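You operate a simulated robot arm through the tools that you are given. There is no shell and no other tool. Be economical: measure what you need, move in short steps, check, and stop when the job is done.

The job below is to be done with a simulated robot arm. You get a single attempt, and the scene is never put back.

JOB
Both jars with orange yarn into the tassel box; slide the other three back.
Fine: any wells; past the table's middle, toward the jar row, not lifted; the row stays.

The check looks at the end state, three seconds after you hand in, the way a careful person would. Anything else that was tipped, shoved, dropped, spilled or broken makes it a failure.

ROBOT AND FRAMES
A 6-joint arm with a two-finger parallel gripper, fixed in place. Base frame: the origin is at the foot of the arm, x ahead of it, y to its left, z up. Units: m, degrees, N and s.
Its first joint turns from -166.0 to 166.0 degrees. Payload 4.1 kg.
Tool frame: the origin (TCP) lies between the finger pads and is the grasp point; the fingertips stand 0.023 m ahead of it; z points along the fingers, y is the line along which they close. Largest opening 0.094 m; finger width 0.038, thickness 0.01; the body of the gripper, 0.054 by 0.096 m, starts 0.039 m behind the TCP.
Orientation is that of the tool frame in the base frame, as [roll, pitch, yaw] about the fixed x, y, z axes, in that order (R = Rz(yaw) Ry(pitch) Rx(roll)). With the fingers straight down and closing along the base's y, the tool's x points along the base's -x, its y along +y and its z along -z.

CONTROLS
- The arm moves only by the tool move_arm. Its argument "motion" is a list of rows, each a list of 7 numbers: the shift along the tool's x, y, z in m, then the turn, a rotation vector about the tool's x, y, z in degrees, then the opening, from 0 (shut) to 1 (fully open). In form: [[tx, ty, tz, wx, wy, wz, hand], ...]. A call has 1 to 10 rows; each row shifts and turns the commanded pose from where the row before left it, along the tool's axes as they then stand. Rows are played at 5 a second. More than 0.05 m and 8.6 degrees between two rows, or a gripper value outside its range, and nothing of the call is played. A pose out of reach is approached as far as the arm can. The call stops where the force on the tool passes 40 N (or 10 N more than at its start, if that is more) or the arm is blocked; 0.2 s more then pass. The fingers move at their own pace (about 0.045 m/s each) and stop on an object; they squeeze with about 42 N. The grip force told is the motor's: it shows also when the fingers shut on nothing. Time passes only in rows, and 0.2 s behind the last, so rows that do not move let the fingers close. The reply holds the time, the measured pose of the TCP, the force on the tool along the base axes, the opening and the grip force, in the units named above and with some noise.
- Cameras (640 x 400 px; columns grow to the right, rows downward): "scene" is fixed at [0.4025, 0.5001, 1.5237]; the picture's right is [-0.95, 0.32, 0.00], its down [0.30, 0.92, -0.26] and it looks along [-0.08, -0.25, -0.97] (base axes); focal length 214 px, centre (320, 200). "wrist" rides on the gripper at [0.086, 0.016, -0.074] in the tool frame; the picture's right is [-0.18, 0.98, 0.00], its down [-0.58, -0.11, -0.81] and it looks along [-0.79, -0.15, 0.59] (tool axes); focal length 243 px, centre (320, 200). There is no depth. A picture from a camera that has moved, and an enlarged one, comes with that camera's place and axes in the base frame and with its lens.
- grab_frame(camera): a new picture of that camera. It takes no simulated time.
- slide_trunk(by): slides the trunk up (or, below 0, down) by that many m; the arm rides with it, the base frame stays. It gives what a move gives, with no picture.
- close_up(camera, box): a new picture of the part [left, top, right, bottom] of that camera's present view, enlarged. It takes no simulated time.
- sign_off(): hands the job in; it is judged then, once.

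Work in short steps. Places have to be worked out from the pictures, the camera data and where the tool is seen: move nearer, look again, correct. Check each grasp and each placing, and mend what went wrong. You have 120 turns and 64 pictures in all, those below and enlarged ones among them. Open the gripper and draw the arm clear of the work before you hand the job in, unless the task says otherwise; then end with one line.

The tools are called after "Emit:" as a command line: name --pt "numbers of a row" for each row, then --argument value for the rest, lists and objects as JSON in quotes. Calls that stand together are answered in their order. move_arm: Moves the arm, as the interface text tells. Its arguments: {"type":"object","properties":{"motion":{"type":"array","items":{"type":"array","items":{"type":"number"}}}},"required":["motion"]} The other tools are called the same way: slide_trunk (by) slides the trunk up or down; grab_frame (camera) takes a picture; close_up (camera, box) takes an enlarged picture of a part of a camera's view; sign_off () hands the job in.

At the start:

```text
clock: 0.0
ee_pos: [0.3315, -0.2566, 1.2616]
orientation: [180.0, 0.0, 180.0]
force: [0.1, -0.3, -0.5]
opening: 0.0939
finger_force: 0.1
trunk travel left (down, up): [-0.5, 0.09]
```

scene: 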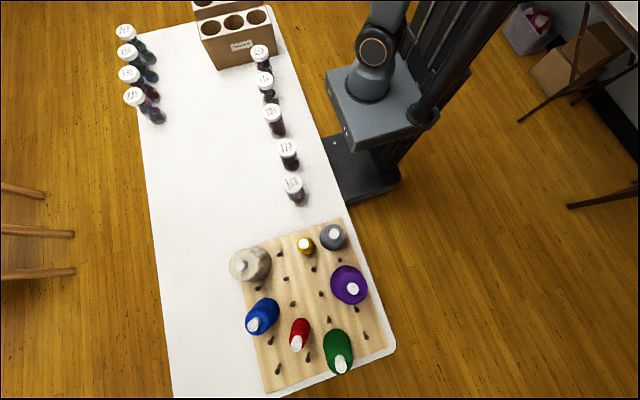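
wrist: 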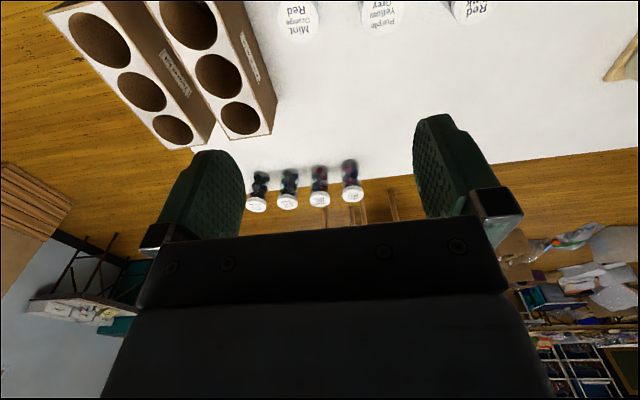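

I'll start by reading the jar labels and the box labels from the fixed camera.

Emit:
close_up --camera "scene" --box '[190, 0, 320, 81]'

Emit:
close_up --camera "scene" --box '[220, 40, 340, 115]'

Emit:
close_up --camera "scene" --box '[235, 95, 355, 210]'

Emit:
close_up --camera "wrist" --box '[40, 0, 280, 150]'

Emit:
close_up --camera "wrist" --box '[260, 0, 520, 160]'

```text
4.92 times, centred on (255, 40) of scene
camera zoom: at [0.4025, 0.5001, 1.5237], right [-0.95, 0.32, 0.0], down [0.3, 0.92, -0.26], along [-0.08, -0.25, -0.97], focal length 1056 px, centre (640, 985)
```

zoom: 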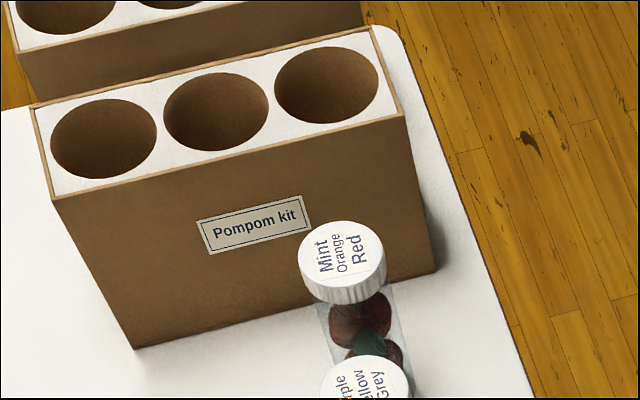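

```text
5.33 times, centred on (280, 78) of scene
camera zoom: at [0.4025, 0.5001, 1.5237], right [-0.95, 0.32, 0.0], down [0.3, 0.92, -0.26], along [-0.08, -0.25, -0.97], focal length 1144 px, centre (533, 853)
```

zoom: 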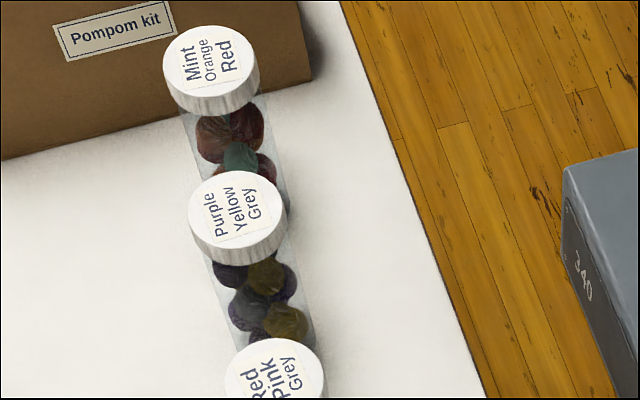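

```text
3.48 times, centred on (295, 152) of scene
camera zoom: at [0.4025, 0.5001, 1.5237], right [-0.95, 0.32, 0.0], down [0.3, 0.92, -0.26], along [-0.08, -0.25, -0.97], focal length 746 px, centre (407, 365)
```

zoom: 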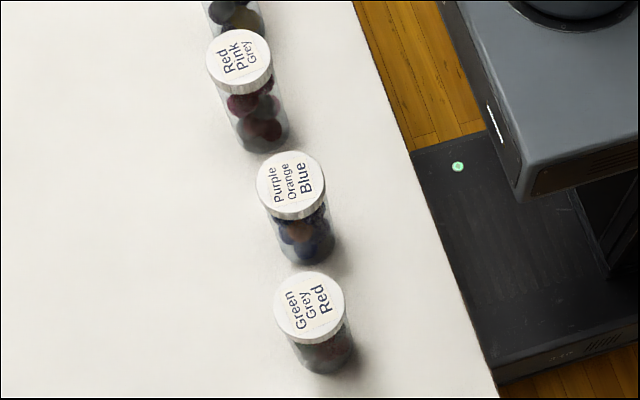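

```text
2.67 times, centred on (160, 75) of wrist
camera zoom: at [0.2451, -0.2414, 1.3364], right [0.18, 0.98, 0.0], down [0.58, -0.11, 0.81], along [0.79, -0.15, -0.59], focal length 647 px, centre (747, 533)
```

zoom: 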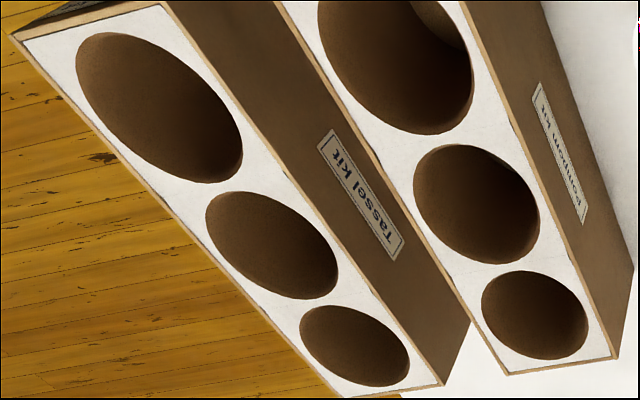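

```text
2.46 times, centred on (390, 80) of wrist
camera zoom: at [0.2451, -0.2414, 1.3364], right [0.18, 0.98, 0.0], down [0.58, -0.11, 0.81], along [0.79, -0.15, -0.59], focal length 597 px, centre (148, 495)
```

zoom: 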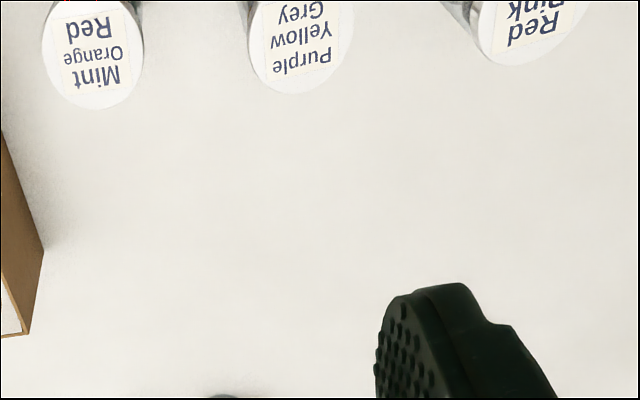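

Labels: orange jars are "Mint Orange Red" (nearest the boxes) and "Purple Orange Blue" (fourth); the far box of the pair is the Tassel kit. Two-view rays put lid tops and box top near z≈0.87, so I distrust the quoted surface height. I'll lower the trunk moderately, staying above the lids, and look again.

Emit:
slide_trunk --by -0.2

Emit:
grab_frame --camera "wrist"

Emit:
grab_frame --camera "scene"

```text
clock: 2.2
ee_pos: [0.3336, -0.2564, 1.0619]
orientation: [179.9, -0.1, 180.0]
force: [-0.1, 0.2, -0.2]
opening: 0.0939
finger_force: 0.1
trunk travel left (down, up): [-0.3, 0.29]
```

```text
56 pictures are left
camera wrist: at [0.245, -0.2414, 1.1365], right [0.18, 0.98, 0.0], down [0.58, -0.11, 0.81], along [0.79, -0.15, -0.59], focal length 243 px, centre (320, 200)
```

wrist: 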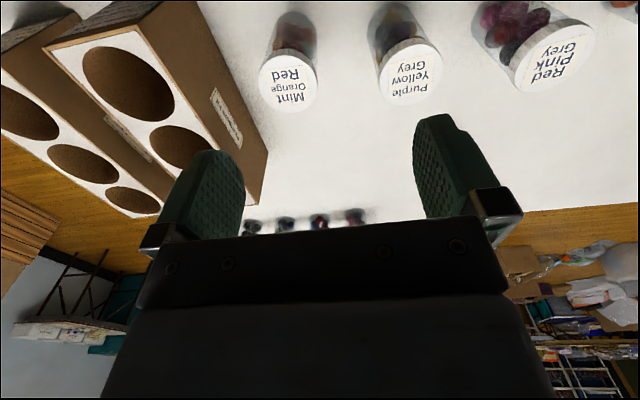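

```text
55 pictures are left
```

scene: 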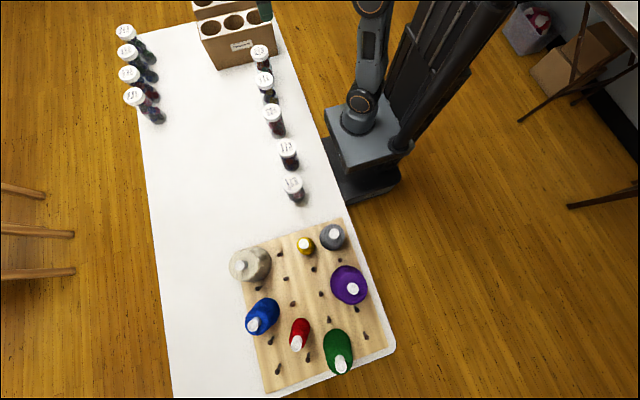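

The frame is consistent: lids at z≈0.866, table z≈0.70, table x from 0.25 to 0.98 (middle ≈0.615), and tassel wells at y≈-0.637, x≈0.345/0.438/0.529. For long reach I want to tilt the tool outward with the camera on top, so I turn the tool half-way around, in place, first.

Emit:
move_arm --pt "0 0 0 0 0 8.5 1" --pt "0 0 0 0 0 8.5 1" --pt "0 0 0 0 0 8.5 1" --pt "0 0 0 0 0 8.5 1" --pt "0 0 0 0 0 8.5 1" --pt "0 0 0 0 0 8.5 1" --pt "0 0 0 0 0 8.5 1" --pt "0 0 0 0 0 8.5 1" --pt "0 0 0 0 0 8.5 1" --pt "0 0 0 0 0 8.5 1"

```text
clock: 4.4
ee_pos: [0.3317, -0.2567, 1.0613]
orientation: [-180.0, -0.1, 94.7]
force: [-0.1, 0.0, 0.5]
opening: 0.0942
finger_force: 0.1
trunk travel left (down, up): [-0.3, 0.29]
```

The turn works with no position drift; continuing it.

Emit:
move_arm --pt "0 0 0 0 0 8.5 1" --pt "0 0 0 0 0 8.5 1" --pt "0 0 0 0 0 8.5 1" --pt "0 0 0 0 0 8.5 1" --pt "0 0 0 0 0 8.5 1" --pt "0 0 0 0 0 8.5 1" --pt "0 0 0 0 0 8.5 1" --pt "0 0 0 0 0 8.5 1" --pt "0 0 0 0 0 8.5 1" --pt "0 0 0 0 0 8.5 1"

```text
clock: 6.6
ee_pos: [0.3324, -0.2558, 1.0613]
orientation: [180.0, -0.1, 9.8]
force: [0.2, 0.2, 1.6]
opening: 0.0941
finger_force: 0.1
trunk travel left (down, up): [-0.3, 0.29]
```

Yaw to about -60° so the tool x axis points along the direction to the tassel box, then I test reach outward at this height.

Emit:
move_arm --pt "0 0 0 0 0 8.5 1" --pt "0 0 0 0 0 8.5 1" --pt "0 0 0 0 0 8.5 1" --pt "0 0 0 0 0 8.5 1" --pt "0 0 0 0 0 8.5 1" --pt "0 0 0 0 0 8.5 1" --pt "0 0 0 0 0 8.5 1" --pt "0 0 0 0 0 8.5 1"

```text
clock: 8.4
ee_pos: [0.2185, -0.3337, 1.0585]
orientation: [-179.6, -0.1, -57.3]
force: [0.0, -0.5, 0.2]
opening: 0.0939
finger_force: 0.1
out of reach, approached as far as the arm can: row 6, 7, 8
trunk travel left (down, up): [-0.3, 0.29]
```

Joint 6 hits a limit right when the tool x axis aligns with the arm's azimuth. I back off the turn by two steps and read where it stands.

Emit:
move_arm --pt "0 0 0 0 0 -8.5 1" --pt "0 0 0 0 0 -8.5 1" --pt "0 0 0 0 0 0 1"

```text
clock: 9.2
ee_pos: [0.2188, -0.3318, 1.0583]
orientation: [-180.0, 0.0, -40.9]
force: [-0.6, 0.2, -0.2]
opening: 0.0938
finger_force: 0.0
trunk travel left (down, up): [-0.3, 0.29]
```

Commands continue from the reached pose. Now a reach test, tool down, toward the nearest tassel well at (0.345,-0.637), staying well above the boxes.

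Emit:
move_arm --pt "0.042 0.0211 0 0 0 0 1" --pt "0.042 0.0211 0 0 0 0 1" --pt "0.042 0.0211 0 0 0 0 1" --pt "0.042 0.0211 0 0 0 0 1" --pt "0.042 0.0211 0 0 0 0 1" --pt "0.042 0.0211 0 0 0 0 1" --pt "0.042 0.0211 0 0 0 0 1"

Emit:
grab_frame --camera "wrist"

Emit:
grab_frame --camera "scene"

```text
clock: 10.8
ee_pos: [0.2891, -0.5146, 1.0205]
orientation: [180.0, 0.0, -41.0]
force: [0.4, 0.7, 0.0]
opening: 0.0939
finger_force: 0.0
out of reach, approached as far as the arm can: row 4, 5, 6, 7
trunk travel left (down, up): [-0.3, 0.29]
```

```text
54 pictures are left
camera wrist: at [0.3442, -0.5851, 1.0963], right [-0.78, -0.62, 0.0], down [-0.37, 0.46, 0.81], along [-0.5, 0.63, -0.59], focal length 243 px, centre (320, 200)
```

wrist: 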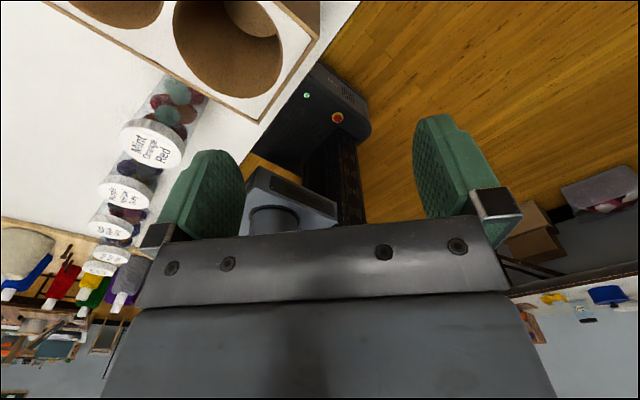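

```text
53 pictures are left
```

scene: 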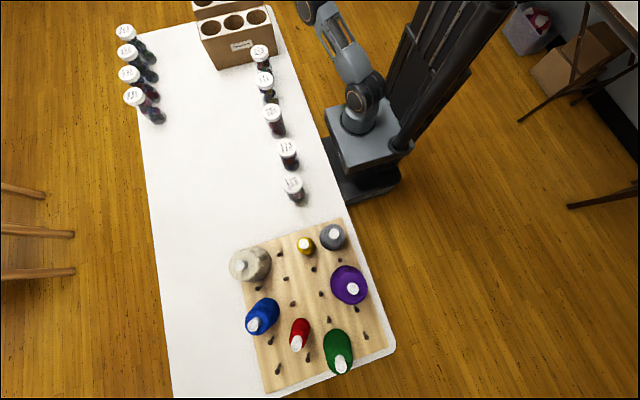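

Tool-down reach here is r≈0.59 because the shoulder sits below the wrist. Raising the trunk should extend it, so I raise it and retry the same target from above.

Emit:
slide_trunk --by 0.25

Emit:
move_arm --pt "0.0204 0.0092 0.036 0 0 0 1" --pt "0.0204 0.0092 0.036 0 0 0 1" --pt "0.0204 0.0092 0.036 0 0 0 1" --pt "0.0204 0.0092 0.036 0 0 0 1" --pt "0.0204 0.0092 0.036 0 0 0 1" --pt "0.0204 0.0092 0.036 0 0 0 1"

```text
clock: 13.3
ee_pos: [0.2902, -0.5143, 1.2711]
orientation: [180.0, -0.1, -41.0]
force: [-1.1, -0.3, 0.2]
opening: 0.094
finger_force: 0.1
trunk travel left (down, up): [-0.55, 0.04]
```

```text
clock: 14.8
ee_pos: [0.3235, -0.5852, 1.0519]
orientation: [179.9, 0.0, -41.0]
force: [0.0, 0.0, 0.3]
opening: 0.0938
finger_force: 0.1
out of reach, approached as far as the arm can: row 2, 3, 4, 5, 6
trunk travel left (down, up): [-0.55, 0.04]
```

Reach is now r≈0.67; wells need 0.72–0.77, so I add an outward tilt of ~34° about the closing axis and probe the second well (0.438,-0.637).

Emit:
move_arm --pt "0 0 0 0 0 8.5 1" --pt "0 0 0 0 8.5 0 1" --pt "0 0 0 0 8.5 0 1" --pt "0 0 0 0 8.5 0 1" --pt "0 0 0 0 8.5 0 1" --pt "0.0235 -0.0136 0.0158 0 0 0 1" --pt "0.0235 -0.0136 0.0158 0 0 0 1" --pt "0.0235 -0.0136 0.0158 0 0 0 1" --pt "0.0235 -0.0136 0.0158 0 0 0 1"

Emit:
grab_frame --camera "wrist"

```text
clock: 16.8
ee_pos: [0.4304, -0.6456, 1.0549]
orientation: [-180.0, -34.1, -49.6]
force: [0.4, 0.9, 0.5]
opening: 0.0938
finger_force: 0.1
out of reach, approached as far as the arm can: row 2, 3, 4, 5, 6, 7, 8, 9
trunk travel left (down, up): [-0.55, 0.04]
```

```text
52 pictures are left
camera wrist: at [0.4371, -0.6803, 1.1646], right [-0.85, -0.52, -0.1], down [-0.52, 0.78, 0.34], along [-0.1, 0.34, -0.93], focal length 243 px, centre (320, 200)
```

wrist: 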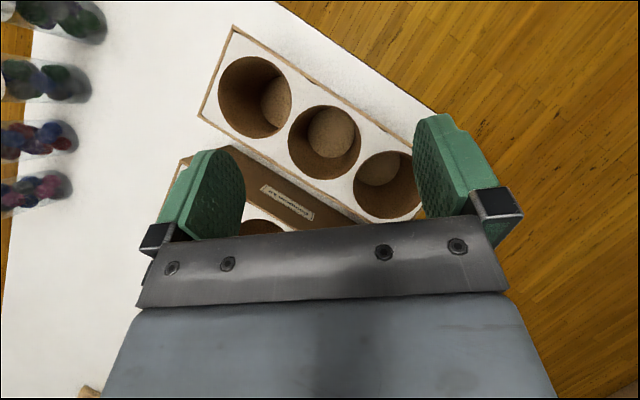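

The wells at tassel box: (0.347,-0.638), (0.44,-0.641), (0.532,-0.640), top z≈0.878, floor ≈0.75, so a seated jar sticks out a little. Reach with the 34° tilt is proven; now I go above the Mint/Orange/Red jar keeping this tilt.

Emit:
move_arm --pt "-0.041 0 -0.0277 0 0 0 1" --pt "-0.041 0 -0.0277 0 0 0 1" --pt "0 0 0 4.52 0 -6.71 1" --pt "0 0 0 4.52 0 -6.71 1" --pt "-0.023 -0.0383 -0.0055 0 0 0 1" --pt "-0.023 -0.0383 -0.0055 0 0 0 1" --pt "-0.023 -0.0383 -0.0055 0 0 0 1" --pt "-0.023 -0.0383 -0.0055 0 0 0 1" --pt "-0.023 -0.0383 -0.0055 0 0 0 1" --pt "-0.023 -0.0383 -0.0055 0 0 0 1"

Emit:
grab_frame --camera "wrist"

```text
clock: 18.9
ee_pos: [0.3839, -0.3063, 1.0025]
orientation: [179.9, -34.1, -33.1]
force: [-0.1, 0.7, 0.5]
opening: 0.0941
finger_force: 0.0
trunk travel left (down, up): [-0.55, 0.04]
```

```text
51 pictures are left
camera wrist: at [0.3995, -0.3371, 1.1121], right [-0.67, -0.74, -0.1], down [-0.72, 0.6, 0.34], along [-0.19, 0.3, -0.93], focal length 243 px, centre (320, 200)
```

wrist: 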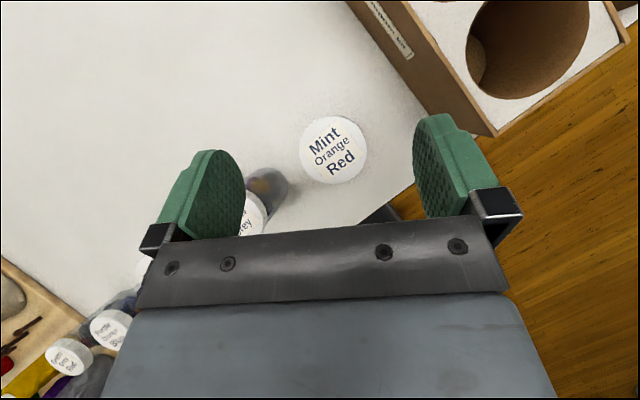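

Lid of jar 1 is at (0.380,-0.304), straight under the TCP. Descend vertically so the TCP is level with the lid top (pads cover the lid).

Emit:
move_arm --pt "-0.02 0 0.0277 0 0 0 1" --pt "-0.02 0 0.0277 0 0 0 1" --pt "-0.02 0 0.0277 0 0 0 1" --pt "-0.02 0 0.0277 0 0 0 1" --pt "0 0 0 0 0 0 1"

Emit:
grab_frame --camera "wrist"

```text
clock: 20.1
ee_pos: [0.3775, -0.3043, 0.8669]
orientation: [-179.9, -33.9, -33.3]
force: [0.3, -0.5, -0.2]
opening: 0.0939
finger_force: 0.2
trunk travel left (down, up): [-0.55, 0.04]
```

```text
50 pictures are left
camera wrist: at [0.394, -0.3362, 0.9767], right [-0.67, -0.74, -0.1], down [-0.72, 0.6, 0.34], along [-0.19, 0.3, -0.93], focal length 243 px, centre (320, 200)
```

wrist: 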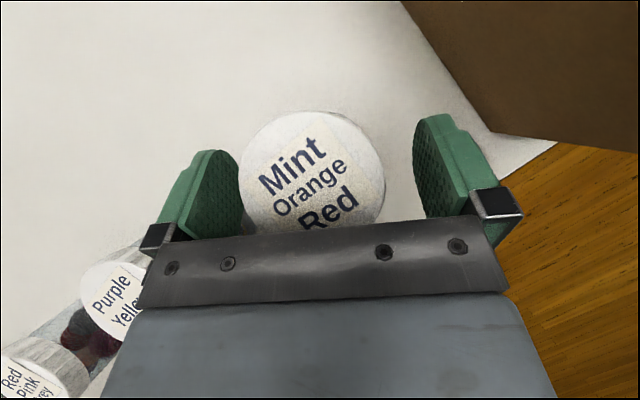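

Lid centre sits ~3 mm to the left of the finger midline; shift that much and close on the lid.

Emit:
move_arm --pt "0.0015 -0.003 0.001 0 0 0 1" --pt "0 0 0 0 0 0 0.7" --pt "0 0 0 0 0 0 0.4" --pt "0 0 0 0 0 0 0" --pt "0 0 0 0 0 0 0" --pt "0 0 0 0 0 0 0"

```text
clock: 21.6
ee_pos: [0.3812, -0.304, 0.8671]
orientation: [-179.9, -34.1, -33.2]
force: [0.4, 0.3, 0.6]
opening: 0.0646
finger_force: 42.1
trunk travel left (down, up): [-0.55, 0.04]
```

Gripped (42 N at 65 mm). Lift straight up and check.

Emit:
move_arm --pt "0.0112 0 -0.0166 0 0 0 0" --pt "0.0252 0 -0.0373 0 0 0 0" --pt "0.0252 0 -0.0373 0 0 0 0" --pt "0.0252 0 -0.0373 0 0 0 0" --pt "0.0252 0 -0.0373 0 0 0 0"

Emit:
grab_frame --camera "wrist"

Emit:
close_up --camera "scene" --box '[180, 0, 340, 100]'

```text
clock: 22.8
ee_pos: [0.3829, -0.3055, 1.0611]
orientation: [-179.4, -34.2, -34.3]
force: [-1.4, -0.1, -1.6]
opening: 0.0645
finger_force: 42.0
trunk travel left (down, up): [-0.55, 0.04]
```

```text
49 pictures are left
camera wrist: at [0.3973, -0.3362, 1.1717], right [-0.67, -0.73, -0.11], down [-0.72, 0.61, 0.34], along [-0.18, 0.31, -0.93], focal length 243 px, centre (320, 200)
```

wrist: 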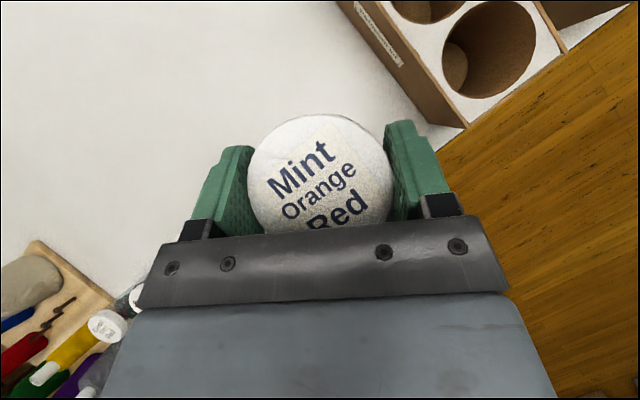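

```text
4.00 times, centred on (260, 50) of scene
camera zoom: at [0.4025, 0.5001, 1.5237], right [-0.95, 0.32, 0.0], down [0.3, 0.92, -0.26], along [-0.08, -0.25, -0.97], focal length 858 px, centre (560, 800)
```

zoom: 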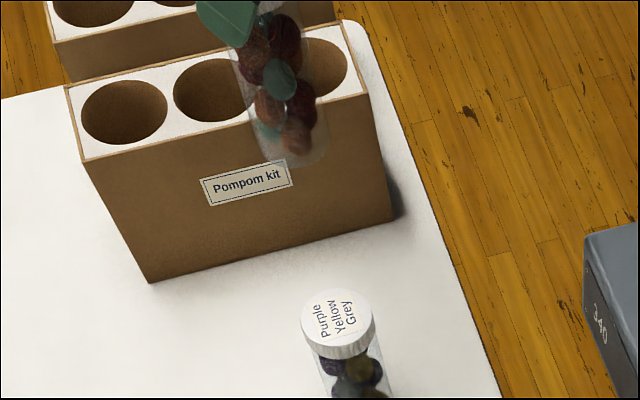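

Jar 1 is held upright and its yarn really includes orange; its bottom is at z≈0.93 (jar ≈0.13 m tall, so table ≈0.737), clear of the box tops. Carry it toward the near tassel well (0.347,-0.638).

Emit:
move_arm --pt "0.0186 0.0423 0.0125 -1.79 0 2.65 0" --pt "0.0203 0.041 0.0137 -1.79 0 2.65 0" --pt "0.0221 0.0395 0.0149 -1.79 0 2.65 0" --pt "0.0239 0.038 0.0161 -1.79 0 2.65 0" --pt "0.0256 0.0363 0.0173 -1.79 0 2.65 0" --pt "0.0274 0.0345 0.0184 -1.79 0 2.65 0" --pt "0.0289 0.0327 0.0195 -1.79 0 2.65 0"

Emit:
grab_frame --camera "wrist"

```text
clock: 24.4
ee_pos: [0.3474, -0.6397, 1.0638]
orientation: [-179.9, -33.9, -55.8]
force: [0.3, 0.0, -0.5]
opening: 0.0644
finger_force: 42.1
trunk travel left (down, up): [-0.55, 0.04]
```

```text
47 pictures are left
camera wrist: at [0.3504, -0.6753, 1.1737], right [-0.9, -0.43, -0.1], down [-0.43, 0.83, 0.34], along [-0.06, 0.35, -0.93], focal length 243 px, centre (320, 200)
```

wrist: 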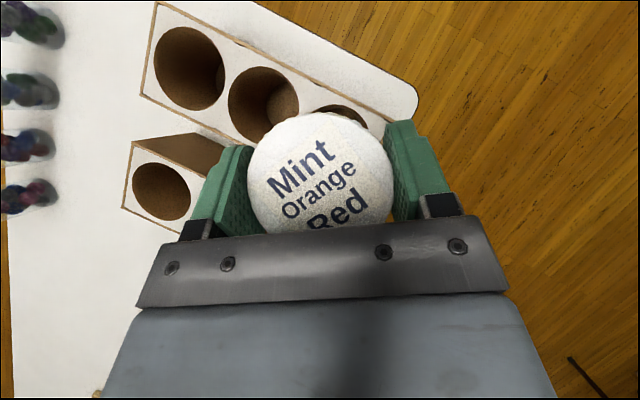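

Jar centre is over the well (0.347,-0.640) within a couple of mm. Lower it gently; fingertips would meet the box rim near TCP z≈0.908, so I go to 0.916.

Emit:
move_arm --pt "-0.0157 0 0.0232 0 0 0 0" --pt "-0.0168 0 0.0249 0 0 0 0" --pt "-0.0168 0 0.0249 0 0 0 0" --pt "-0.0168 0 0.0249 0 0 0 0" --pt "-0.0168 0 0.0249 0 0 0 0" --pt "0 0 0 0 0 0 0"

Emit:
grab_frame --camera "wrist"

```text
clock: 25.8
ee_pos: [0.3499, -0.6381, 0.918]
orientation: [179.9, -34.0, -55.8]
force: [0.3, 0.1, -0.4]
opening: 0.0647
finger_force: 41.4
trunk travel left (down, up): [-0.55, 0.04]
```

```text
46 pictures are left
camera wrist: at [0.3535, -0.6733, 1.0287], right [-0.9, -0.43, -0.1], down [-0.44, 0.83, 0.34], along [-0.06, 0.35, -0.93], focal length 243 px, centre (320, 200)
```

wrist: 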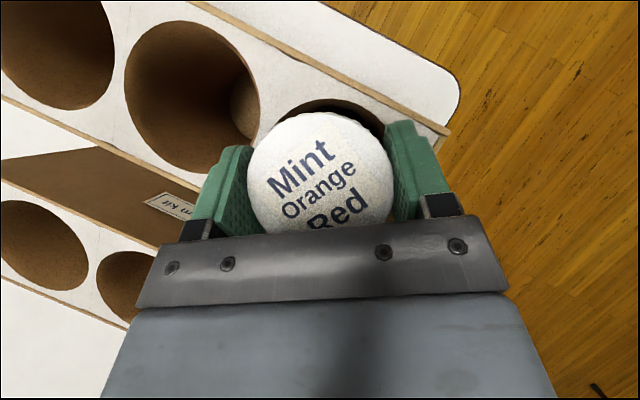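

No contact force; jar is inside the well. Lower a few more mm with a slight outward shift, watching the force.

Emit:
move_arm --pt "0.0003 0 0.005 0 0 0 0" --pt "-0.0025 0 0.0038 0 0 0 0" --pt "0 0 0 0 0 0 0"

Emit:
close_up --camera "wrist" --box '[180, 70, 500, 270]'

```text
clock: 26.6
ee_pos: [0.3523, -0.6394, 0.9087]
orientation: [180.0, -34.0, -55.6]
force: [0.6, 1.2, 1.7]
opening: 0.0643
finger_force: 42.2
trunk travel left (down, up): [-0.55, 0.04]
```

```text
2.00 times, centred on (340, 170) of wrist
camera zoom: at [0.3546, -0.6748, 1.0204], right [-0.9, -0.43, -0.1], down [-0.44, 0.83, 0.34], along [-0.06, 0.35, -0.93], focal length 485 px, centre (280, 260)
```

zoom: 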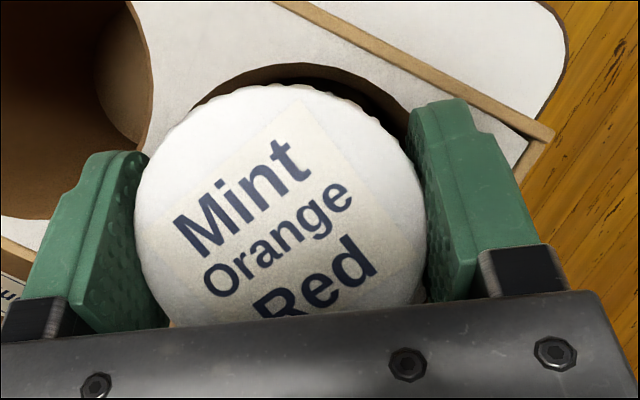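

Still free; nudge 3 mm sideways to centre and lower a little more.

Emit:
move_arm --pt "-0.0017 0.003 0.0025 0 0 0 0" --pt "-0.0022 0 0.0033 0 0 0 0" --pt "0 0 0 0 0 0 0"

```text
clock: 27.4
ee_pos: [0.3498, -0.6396, 0.908]
orientation: [179.6, -34.5, -55.4]
force: [13.6, 14.0, 28.8]
opening: 0.0644
finger_force: 42.0
trunk travel left (down, up): [-0.55, 0.04]
```

Contact now (rim or floor, 29 N). Back off 4 mm and open.

Emit:
move_arm --pt "0.0022 0 -0.0033 0 0 0 0" --pt "0 0 0 0 0 0 0.85" --pt "0 0 0 0 0 0 1" --pt "0 0 0 0 0 0 1" --pt "0 0 0 0 0 0 1"

Emit:
grab_frame --camera "wrist"

```text
clock: 28.6
ee_pos: [0.3505, -0.64, 0.9086]
orientation: [179.7, -34.1, -55.5]
force: [21.2, 3.1, 18.9]
opening: 0.0654
finger_force: 0.0
trunk travel left (down, up): [-0.55, 0.04]
```

```text
44 pictures are left
camera wrist: at [0.3532, -0.6747, 1.0183], right [-0.9, -0.43, -0.1], down [-0.44, 0.83, 0.34], along [-0.06, 0.35, -0.93], focal length 243 px, centre (320, 200)
```

wrist: 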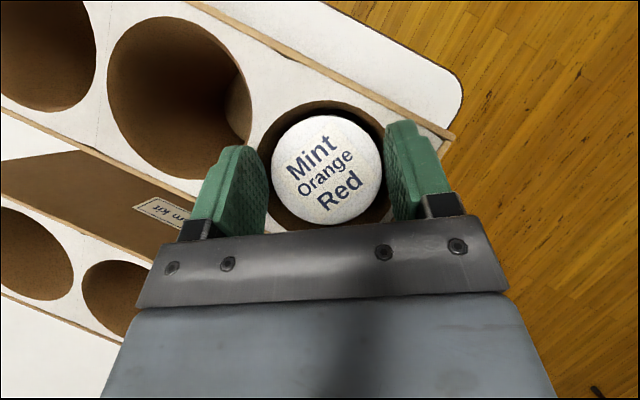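

The jar has dropped into its well and sits upright, but the fingertips are bearing on the rim. Raise straight up first without opening further.

Emit:
move_arm --pt "0.0056 0 -0.0083 0 0 0 0.7" --pt "0.0112 0 -0.0166 0 0 0 0.7" --pt "0.0168 0 -0.0249 0 0 0 0.7" --pt "0.0252 0 -0.0373 0 0 0 0.8" --pt "0.0252 0 -0.0373 0 0 0 1" --pt "0 0 0 0 0 0 1"

Emit:
grab_frame --camera "wrist"

```text
clock: 29.9
ee_pos: [0.3494, -0.6392, 1.0566]
orientation: [-180.0, -34.0, -55.8]
force: [-0.2, -0.4, -0.2]
opening: 0.0941
finger_force: 0.1
trunk travel left (down, up): [-0.55, 0.04]
```

```text
43 pictures are left
camera wrist: at [0.3519, -0.6742, 1.1681], right [-0.9, -0.43, -0.1], down [-0.43, 0.83, 0.34], along [-0.06, 0.35, -0.93], focal length 243 px, centre (320, 200)
```

wrist: 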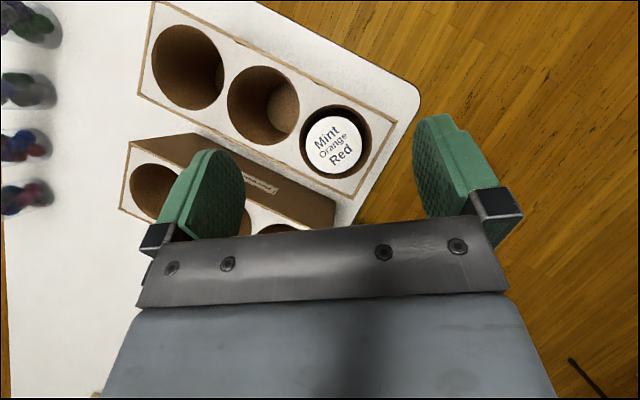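

Jar 1 is seated, and neither box moved. Now swing over to the Purple/Orange/Blue jar, at about (0.394,0.117): retract, then arc about the base.

Emit:
move_arm --pt "-0.039 0 -0.0263 0 0 0 1" --pt "-0.039 0 -0.0263 0 0 0 1" --pt "-0.039 0 -0.0263 0 0 0 1" --pt "-0.039 0 -0.0263 0 0 0 1" --pt "-0.039 0 -0.0263 0 0 0 1" --pt "-0.039 0 -0.0263 0 0 0 1" --pt "0.0015 -0.0453 0.001 3.24 0 -4.81 1" --pt "0.0015 -0.0453 0.001 3.24 0 -4.81 1" --pt "0.0015 -0.0453 0.001 3.24 0 -4.81 1" --pt "0.0015 -0.0453 0.001 3.24 0 -4.81 1"

Emit:
move_arm --pt "0.0015 -0.0453 0.001 3.24 0 -4.81 1" --pt "0.0015 -0.0453 0.001 3.24 0 -4.81 1" --pt "0.0015 -0.0453 0.001 3.24 0 -4.81 1" --pt "0.0015 -0.0453 0.001 3.24 0 -4.81 1" --pt "0.0015 -0.0453 0.001 3.24 0 -4.81 1" --pt "0.0015 -0.0453 0.001 3.24 0 -4.81 1" --pt "0.0015 -0.0453 0.001 3.24 0 -4.81 1" --pt "0.0015 -0.0453 0.001 3.24 0 -4.81 1" --pt "0.0015 -0.0453 0.001 3.24 0 -4.81 1" --pt "0 0 0 0 0 0 1"

Emit:
grab_frame --camera "wrist"

```text
clock: 32.1
ee_pos: [0.3267, -0.2881, 1.0586]
orientation: [179.8, -34.1, -32.4]
force: [-0.4, -0.6, -0.3]
opening: 0.0938
finger_force: 0.1
trunk travel left (down, up): [-0.55, 0.04]
```

```text
clock: 34.4
ee_pos: [0.4104, 0.0974, 1.0561]
orientation: [179.9, -34.0, 19.7]
force: [-0.2, -0.6, -0.3]
opening: 0.094
finger_force: 0.1
trunk travel left (down, up): [-0.55, 0.04]
```

```text
42 pictures are left
camera wrist: at [0.4423, 0.0904, 1.1657], right [0.19, -0.98, -0.1], down [-0.91, -0.21, 0.34], along [-0.36, 0.03, -0.93], focal length 243 px, centre (320, 200)
```

wrist: 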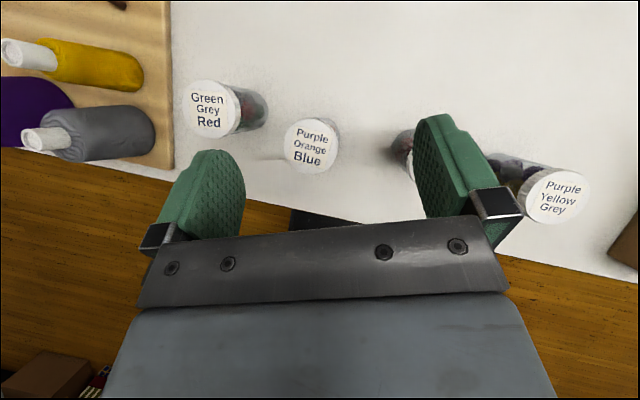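

Jar 4 lid is at (0.393,0.123), jar 5 at (0.412,0.253), jar 2 at (0.396,-0.174). Shift over jar 4 and come down partway.

Emit:
move_arm --pt "-0.0061 -0.0297 -0.0041 0 0 0 1" --pt "-0.0224 0 0.0332 0 0 0 1" --pt "-0.0224 0 0.0332 0 0 0 1" --pt "-0.0224 0 0.0332 0 0 0 1" --pt "0 0 0 0 0 0 1"

Emit:
grab_frame --camera "wrist"

```text
clock: 35.5
ee_pos: [0.3916, 0.1333, 0.9456]
orientation: [178.7, -33.8, 20.2]
force: [-0.9, -0.2, -0.4]
opening: 0.0941
finger_force: 0.0
out of reach, approached as far as the arm can: row 1, 3, 4
trunk travel left (down, up): [-0.55, 0.04]
```

```text
41 pictures are left
camera wrist: at [0.4246, 0.129, 1.0561], right [0.18, -0.98, -0.08], down [-0.92, -0.2, 0.35], along [-0.35, 0.01, -0.93], focal length 243 px, centre (320, 200)
```

wrist: 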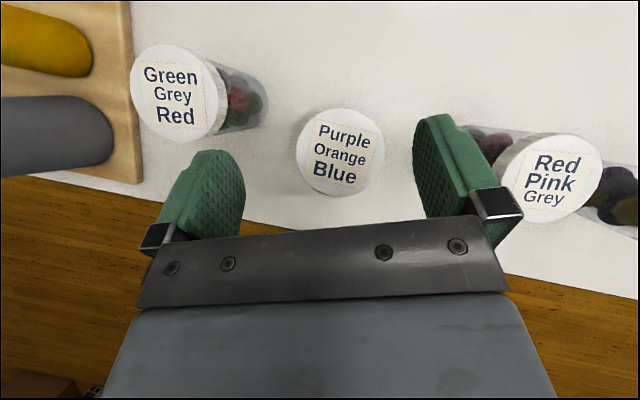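

Joint 6 limit made it deviate slightly (yaw too close to the arm azimuth), so I add 6° yaw, remove the small roll, centre over the jar at (0.3955,0.1247) and descend partway.

Emit:
move_arm --pt "0 0 0 4.65 0 -4.97 1" --pt "0 0.0094 0 0 0 0 1" --pt "-0.014 0 0.0207 0 0 0 1" --pt "0 0 0 0 0 0 1"

Emit:
grab_frame --camera "wrist"

```text
clock: 36.5
ee_pos: [0.3782, 0.1773, 0.9395]
orientation: [178.8, -33.6, 26.4]
force: [0.8, 0.5, 0.3]
opening: 0.094
finger_force: 0.1
out of reach, approached as far as the arm can: row 1, 2, 3
trunk travel left (down, up): [-0.55, 0.04]
```

```text
40 pictures are left
camera wrist: at [0.4121, 0.1763, 1.0498], right [0.29, -0.95, -0.08], down [-0.89, -0.3, 0.35], along [-0.36, -0.03, -0.93], focal length 243 px, centre (320, 200)
```

wrist: 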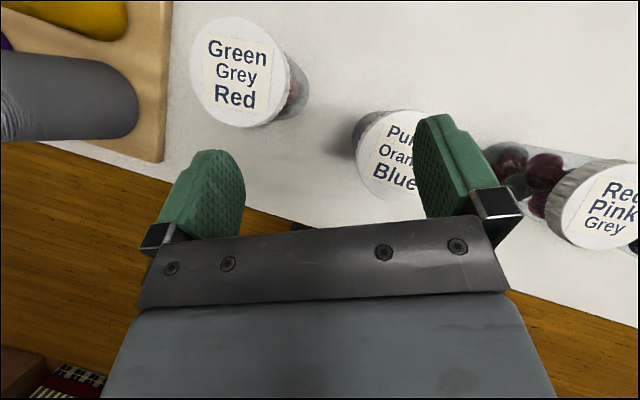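

The limit is actually the arm folding (high trunk, close-in target). I raise the tool relative to the arm, recentre over the jar, and then lower the trunk by the same amount.

Emit:
move_arm --pt "0.028 0 -0.0415 0 0 0 1" --pt "0.028 0 -0.0415 0 0 0 1" --pt "0.028 0 -0.0415 0 0 0 1" --pt "0.028 0 -0.0415 1.2 0 0 1" --pt "-0.0033 0.0274 -0.0022 0 0 0 1" --pt "-0.0033 0.0274 -0.0022 0 0 0 1" --pt "0 0 0 0 0 0 1"

```text
clock: 38.1
ee_pos: [0.4039, 0.1081, 1.1374]
orientation: [-177.6, -33.9, 25.7]
force: [0.2, -0.4, 0.3]
opening: 0.0938
finger_force: 0.0
out of reach, approached as far as the arm can: row 2, 3
trunk travel left (down, up): [-0.55, 0.04]
```

Emit:
move_arm --pt "0 -0.0186 0 -2.4 0 0 1" --pt "0 0 0 0 0 0 1"

Emit:
slide_trunk --by -0.18

Emit:
grab_frame --camera "wrist"

```text
clock: 38.8
ee_pos: [0.3946, 0.1249, 1.139]
orientation: [-180.0, -34.0, 25.8]
force: [-0.1, 0.3, 0.1]
opening: 0.0941
finger_force: 0.0
trunk travel left (down, up): [-0.55, 0.04]
```

```text
clock: 40.8
ee_pos: [0.3945, 0.1256, 0.958]
orientation: [-180.0, -34.0, 25.7]
force: [0.4, -0.3, -1.1]
opening: 0.0939
finger_force: 0.1
trunk travel left (down, up): [-0.37, 0.22]
```

```text
39 pictures are left
camera wrist: at [0.4282, 0.1227, 1.0687], right [0.29, -0.95, -0.1], down [-0.89, -0.31, 0.34], along [-0.36, -0.01, -0.93], focal length 243 px, centre (320, 200)
```

wrist: 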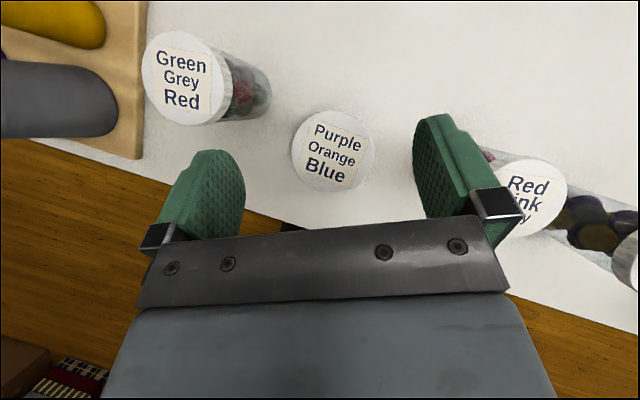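

Jar 4 is 3 mm to the right; adjust and lower with the trunk to grip height.

Emit:
move_arm --pt "0 0.0028 0 0 0 0 1" --pt "0 0 0 0 0 0 1"

Emit:
slide_trunk --by -0.088

Emit:
grab_frame --camera "wrist"

```text
clock: 41.4
ee_pos: [0.395, 0.1234, 0.9582]
orientation: [179.9, -34.1, 25.7]
force: [-0.3, 0.6, -0.1]
opening: 0.094
finger_force: 0.1
trunk travel left (down, up): [-0.37, 0.22]
```

```text
clock: 42.6
ee_pos: [0.3946, 0.123, 0.8702]
orientation: [179.9, -34.0, 25.7]
force: [0.0, 0.2, -0.2]
opening: 0.0942
finger_force: 0.0
trunk travel left (down, up): [-0.282, 0.308]
```

```text
38 pictures are left
camera wrist: at [0.4292, 0.1206, 0.9807], right [0.29, -0.95, -0.1], down [-0.89, -0.31, 0.34], along [-0.36, -0.01, -0.93], focal length 243 px, centre (320, 200)
```

wrist: 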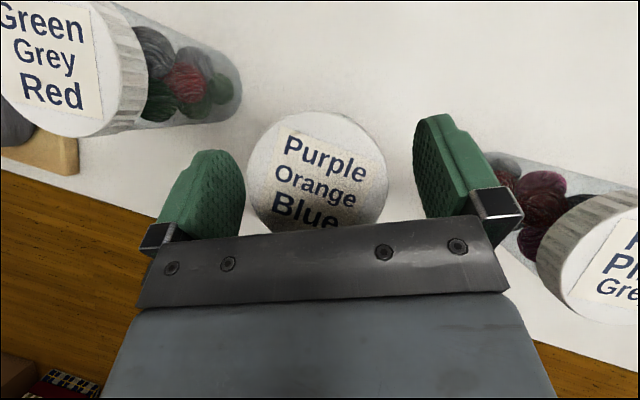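

Centred. Close and lift with the trunk.

Emit:
move_arm --pt "0 0 0.002 0 0 0 1" --pt "0 0 0 0 0 0 0.7" --pt "0 0 0 0 0 0 0.4" --pt "0 0 0 0 0 0 0" --pt "0 0 0 0 0 0 0" --pt "0 0 0 0 0 0 0"

Emit:
slide_trunk --by 0.21

Emit:
grab_frame --camera "wrist"

```text
clock: 44.0
ee_pos: [0.3976, 0.1238, 0.8683]
orientation: [-179.9, -34.0, 25.7]
force: [0.9, 0.2, 0.7]
opening: 0.0645
finger_force: 42.4
trunk travel left (down, up): [-0.282, 0.308]
```

```text
clock: 46.2
ee_pos: [0.3976, 0.125, 1.0779]
orientation: [180.0, -34.1, 25.7]
force: [0.0, -0.6, -0.8]
opening: 0.0643
finger_force: 41.5
trunk travel left (down, up): [-0.492, 0.098]
```

```text
37 pictures are left
camera wrist: at [0.4305, 0.121, 1.1889], right [0.29, -0.95, -0.1], down [-0.89, -0.31, 0.34], along [-0.36, -0.01, -0.93], focal length 243 px, centre (320, 200)
```

wrist: 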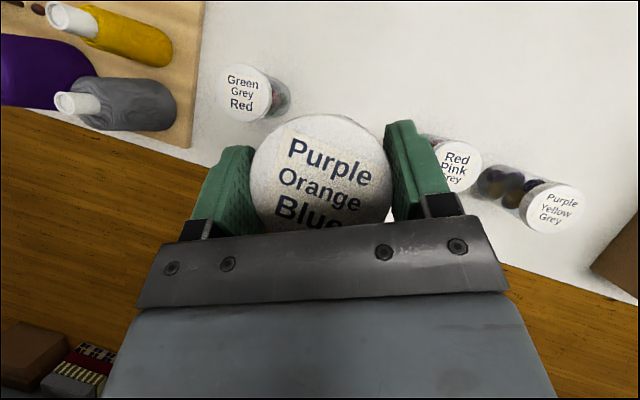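

Held. Arc back toward the tassel box at this height.

Emit:
move_arm --pt "-0.0011 0.0422 -0.0007 -3.02 0 4.48 0" --pt "-0.0011 0.0422 -0.0007 -3.02 0 4.48 0" --pt "-0.0011 0.0422 -0.0007 -3.02 0 4.48 0" --pt "-0.0011 0.0422 -0.0007 -3.02 0 4.48 0" --pt "-0.0011 0.0422 -0.0007 -3.02 0 4.48 0" --pt "-0.0011 0.0422 -0.0007 -3.02 0 4.48 0" --pt "-0.0011 0.0422 -0.0007 -3.02 0 4.48 0"

Emit:
move_arm --pt "-0.0011 0.0422 -0.0007 -3.02 0 4.48 0" --pt "-0.0011 0.0422 -0.0007 -3.02 0 4.48 0" --pt "-0.0011 0.0422 -0.0007 -3.02 0 4.48 0" --pt "-0.0011 0.0422 -0.0007 -3.02 0 4.48 0" --pt "-0.0011 0.0422 -0.0007 -3.02 0 4.48 0" --pt "-0.0011 0.0422 -0.0007 -3.02 0 4.48 0" --pt "-0.0011 0.0422 -0.0007 -3.02 0 4.48 0"

```text
clock: 47.8
ee_pos: [0.4357, -0.1659, 1.0786]
orientation: [-179.9, -34.1, -12.2]
force: [0.6, 0.9, -0.5]
opening: 0.0646
finger_force: 42.0
trunk travel left (down, up): [-0.492, 0.098]
```

```text
clock: 49.4
ee_pos: [0.2875, -0.4151, 1.0799]
orientation: [180.0, -33.9, -49.9]
force: [0.6, -0.8, -0.5]
opening: 0.0646
finger_force: 41.7
trunk travel left (down, up): [-0.492, 0.098]
```

Now outward to the middle tassel well (0.4405,-0.641), descending slightly to z≈1.04 (jar bottom ≈0.907, above the box).

Emit:
move_arm --pt "0.0289 0.0041 0.0264 0 0 0 0" --pt "0.0289 0.0041 0.0264 0 0 0 0" --pt "0.0289 0.0041 0.0264 0 0 0 0" --pt "0.0289 0.0041 0.0264 0 0 0 0" --pt "0.0289 0.0041 0.0264 0 0 0 0" --pt "0.0289 0.0041 0.0264 0 0 0 0" --pt "0.0289 0.0041 0.0264 0 0 0 0"

Emit:
grab_frame --camera "wrist"

```text
clock: 51.0
ee_pos: [0.4388, -0.6303, 1.035]
orientation: [-180.0, -33.9, -50.0]
force: [0.3, 0.1, -1.9]
opening: 0.0646
finger_force: 41.7
out of reach, approached as far as the arm can: row 7
trunk travel left (down, up): [-0.492, 0.098]
```

```text
36 pictures are left
camera wrist: at [0.4455, -0.6657, 1.1449], right [-0.85, -0.52, -0.1], down [-0.52, 0.78, 0.35], along [-0.1, 0.35, -0.93], focal length 243 px, centre (320, 200)
```

wrist: 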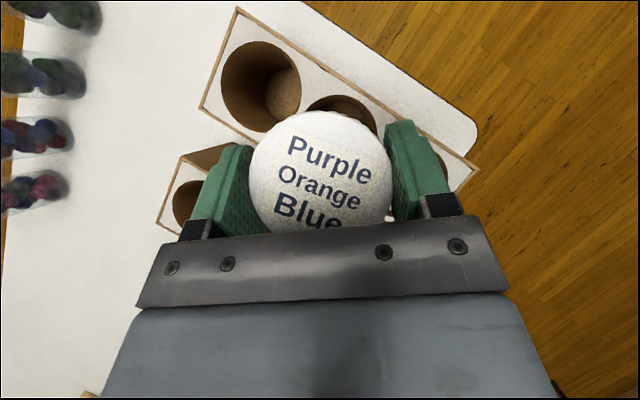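

10 mm short of the well at this trunk height; raise the trunk 7 cm, and lower with the arm while moving out the remainder.

Emit:
slide_trunk --by 0.07

Emit:
move_arm --pt "-0.0143 0.0028 0.0296 0 0 0 0" --pt "-0.0143 0.0028 0.0296 0 0 0 0" --pt "0 0 0 0 0 0 0"

Emit:
grab_frame --camera "wrist"

```text
clock: 52.1
ee_pos: [0.4395, -0.6325, 1.1045]
orientation: [179.9, -34.0, -50.0]
force: [-0.7, -0.3, -0.8]
opening: 0.0644
finger_force: 41.7
trunk travel left (down, up): [-0.562, 0.028]
```

```text
clock: 52.9
ee_pos: [0.4413, -0.6441, 1.0365]
orientation: [-180.0, -34.0, -49.9]
force: [0.0, -0.2, -1.2]
opening: 0.0644
finger_force: 41.7
trunk travel left (down, up): [-0.562, 0.028]
```

```text
35 pictures are left
camera wrist: at [0.4471, -0.6787, 1.1466], right [-0.85, -0.52, -0.1], down [-0.52, 0.78, 0.34], along [-0.1, 0.35, -0.93], focal length 243 px, centre (320, 200)
```

wrist: 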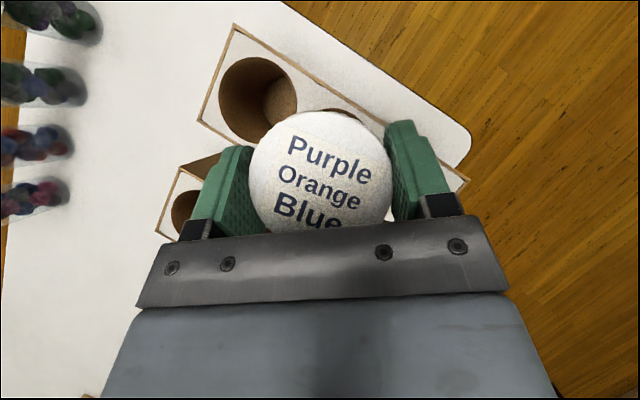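

Aligned within ~3 mm; lower into the well to z≈0.916.

Emit:
move_arm --pt "-0.0174 0 0.0244 0 0 0 0" --pt "-0.0174 0 0.0244 0 0 0 0" --pt "-0.0174 0 0.0244 0 0 0 0" --pt "-0.0174 0 0.0244 0 0 0 0" --pt "0 0 0 0 0 0 0"

Emit:
grab_frame --camera "wrist"

```text
clock: 54.1
ee_pos: [0.4391, -0.641, 0.9168]
orientation: [179.9, -34.1, -50.0]
force: [-0.3, -0.2, -1.1]
opening: 0.0646
finger_force: 42.2
trunk travel left (down, up): [-0.562, 0.028]
```

```text
34 pictures are left
camera wrist: at [0.4447, -0.6744, 1.0274], right [-0.85, -0.52, -0.1], down [-0.52, 0.78, 0.34], along [-0.1, 0.35, -0.93], focal length 243 px, centre (320, 200)
```

wrist: 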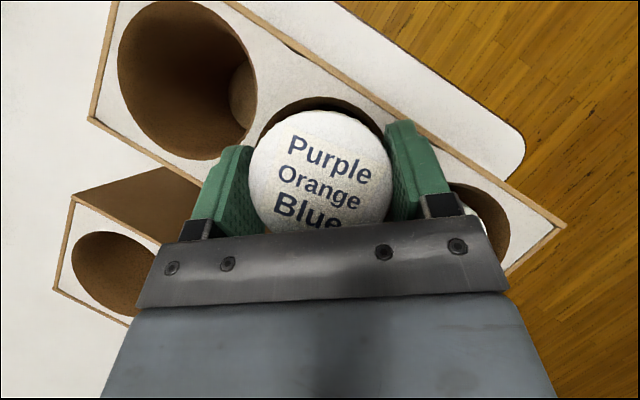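

Free of contact and well centred. Lower 4 mm and release.

Emit:
move_arm --pt "-0.0022 0 0.0033 0 0 0 0" --pt "0 0 0 0 0 0 0" --pt "0 0 0 0 0 0 0.8" --pt "0 0 0 0 0 0 1" --pt "0 0 0 0 0 0 1"

Emit:
move_arm --pt "0.0112 0 -0.0166 0 0 0 1" --pt "0.0252 0 -0.0373 0 0 0 1" --pt "0.0252 0 -0.0373 0 0 0 1" --pt "0.0252 0 -0.0373 0 0 0 1" --pt "0 0 0 0 0 0 1"

Emit:
grab_frame --camera "wrist"

```text
clock: 55.3
ee_pos: [0.4381, -0.6392, 0.9144]
orientation: [179.9, -34.0, -49.9]
force: [-0.9, 0.4, 0.3]
opening: 0.0942
finger_force: 0.1
trunk travel left (down, up): [-0.562, 0.028]
```

```text
clock: 56.5
ee_pos: [0.439, -0.6384, 1.073]
orientation: [-179.9, -33.9, -49.9]
force: [-0.7, 0.2, -0.1]
opening: 0.0942
finger_force: 0.0
trunk travel left (down, up): [-0.562, 0.028]
```

```text
33 pictures are left
camera wrist: at [0.4456, -0.673, 1.1831], right [-0.85, -0.52, -0.1], down [-0.52, 0.78, 0.34], along [-0.1, 0.35, -0.93], focal length 243 px, centre (320, 200)
```

wrist: 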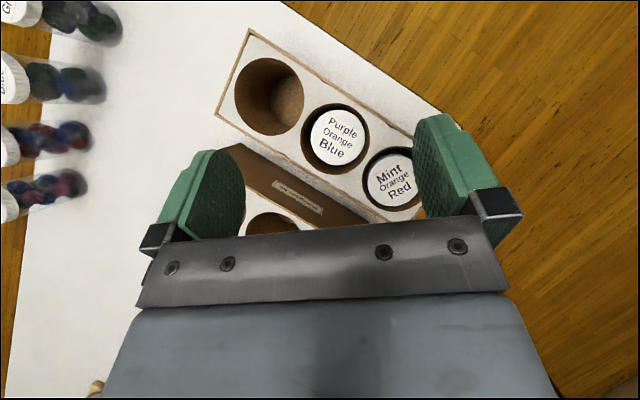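

Both orange jars are seated upright in the tassel box. Next, jar 2 (Purple/Yellow/Grey) at (0.396,-0.174): I move above it with yaw near -8°, a heading that works for the whole straight slide in +x.

Emit:
move_arm --pt "-0.0273 -0.0266 -0.028 2.35 0 -3.48 1" --pt "-0.0255 -0.0293 -0.0268 2.35 0 -3.48 1" --pt "-0.0237 -0.0319 -0.0256 2.35 0 -3.48 1" --pt "-0.0216 -0.0343 -0.0242 2.35 0 -3.48 1" --pt "-0.0195 -0.0366 -0.0228 2.35 0 -3.48 1" --pt "-0.0172 -0.0385 -0.0212 2.35 0 -3.48 1" --pt "-0.0148 -0.0404 -0.0196 2.35 0 -3.48 1" --pt "-0.0122 -0.042 -0.0179 2.35 0 -3.48 1" --pt "-0.0097 -0.0433 -0.0162 2.35 0 -3.48 1" --pt "-0.007 -0.0445 -0.0144 2.35 0 -3.48 1"

Emit:
slide_trunk --by -0.19

Emit:
grab_frame --camera "wrist"

```text
clock: 58.7
ee_pos: [0.3961, -0.1759, 1.1494]
orientation: [180.0, -34.0, -7.9]
force: [0.7, 1.0, 0.1]
opening: 0.0938
finger_force: 0.0
trunk travel left (down, up): [-0.562, 0.028]
```

```text
clock: 60.8
ee_pos: [0.3953, -0.1773, 0.9585]
orientation: [-180.0, -34.1, -8.0]
force: [0.1, -0.4, -0.5]
opening: 0.0938
finger_force: 0.0
trunk travel left (down, up): [-0.372, 0.218]
```

```text
32 pictures are left
camera wrist: at [0.4232, -0.1985, 1.0695], right [-0.29, -0.95, -0.1], down [-0.91, 0.24, 0.34], along [-0.3, 0.19, -0.93], focal length 243 px, centre (320, 200)
```

wrist: 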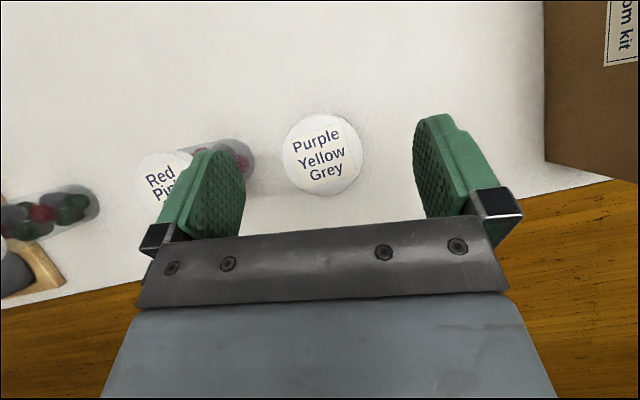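

Lid is at (0.397,-0.170); shift 7.7 mm laterally and lower by trunk.

Emit:
move_arm --pt "0.0005 -0.0077 0.0003 0 0 0 1" --pt "0 0 0 0 0 0 1"

Emit:
slide_trunk --by -0.09

Emit:
grab_frame --camera "wrist"

```text
clock: 61.4
ee_pos: [0.3978, -0.1701, 0.9594]
orientation: [-180.0, -34.0, -8.0]
force: [0.0, -0.6, 0.5]
opening: 0.094
finger_force: 0.0
trunk travel left (down, up): [-0.372, 0.218]
```

```text
clock: 62.6
ee_pos: [0.3974, -0.1694, 0.8708]
orientation: [-179.8, -34.0, -8.1]
force: [0.3, -0.1, -0.1]
opening: 0.0941
finger_force: 0.1
trunk travel left (down, up): [-0.282, 0.308]
```

```text
31 pictures are left
camera wrist: at [0.4245, -0.1912, 0.9802], right [-0.29, -0.95, -0.1], down [-0.91, 0.24, 0.34], along [-0.3, 0.19, -0.93], focal length 243 px, centre (320, 200)
```

wrist: 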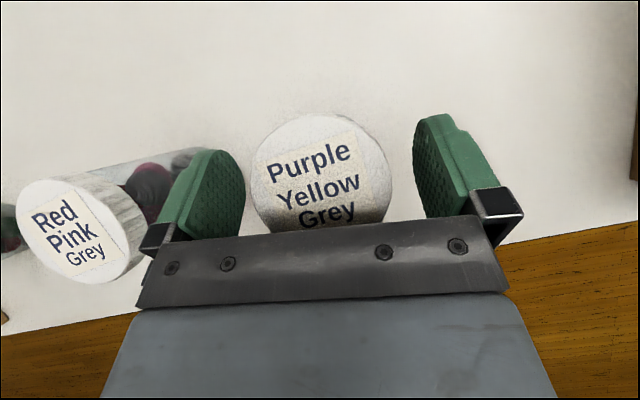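

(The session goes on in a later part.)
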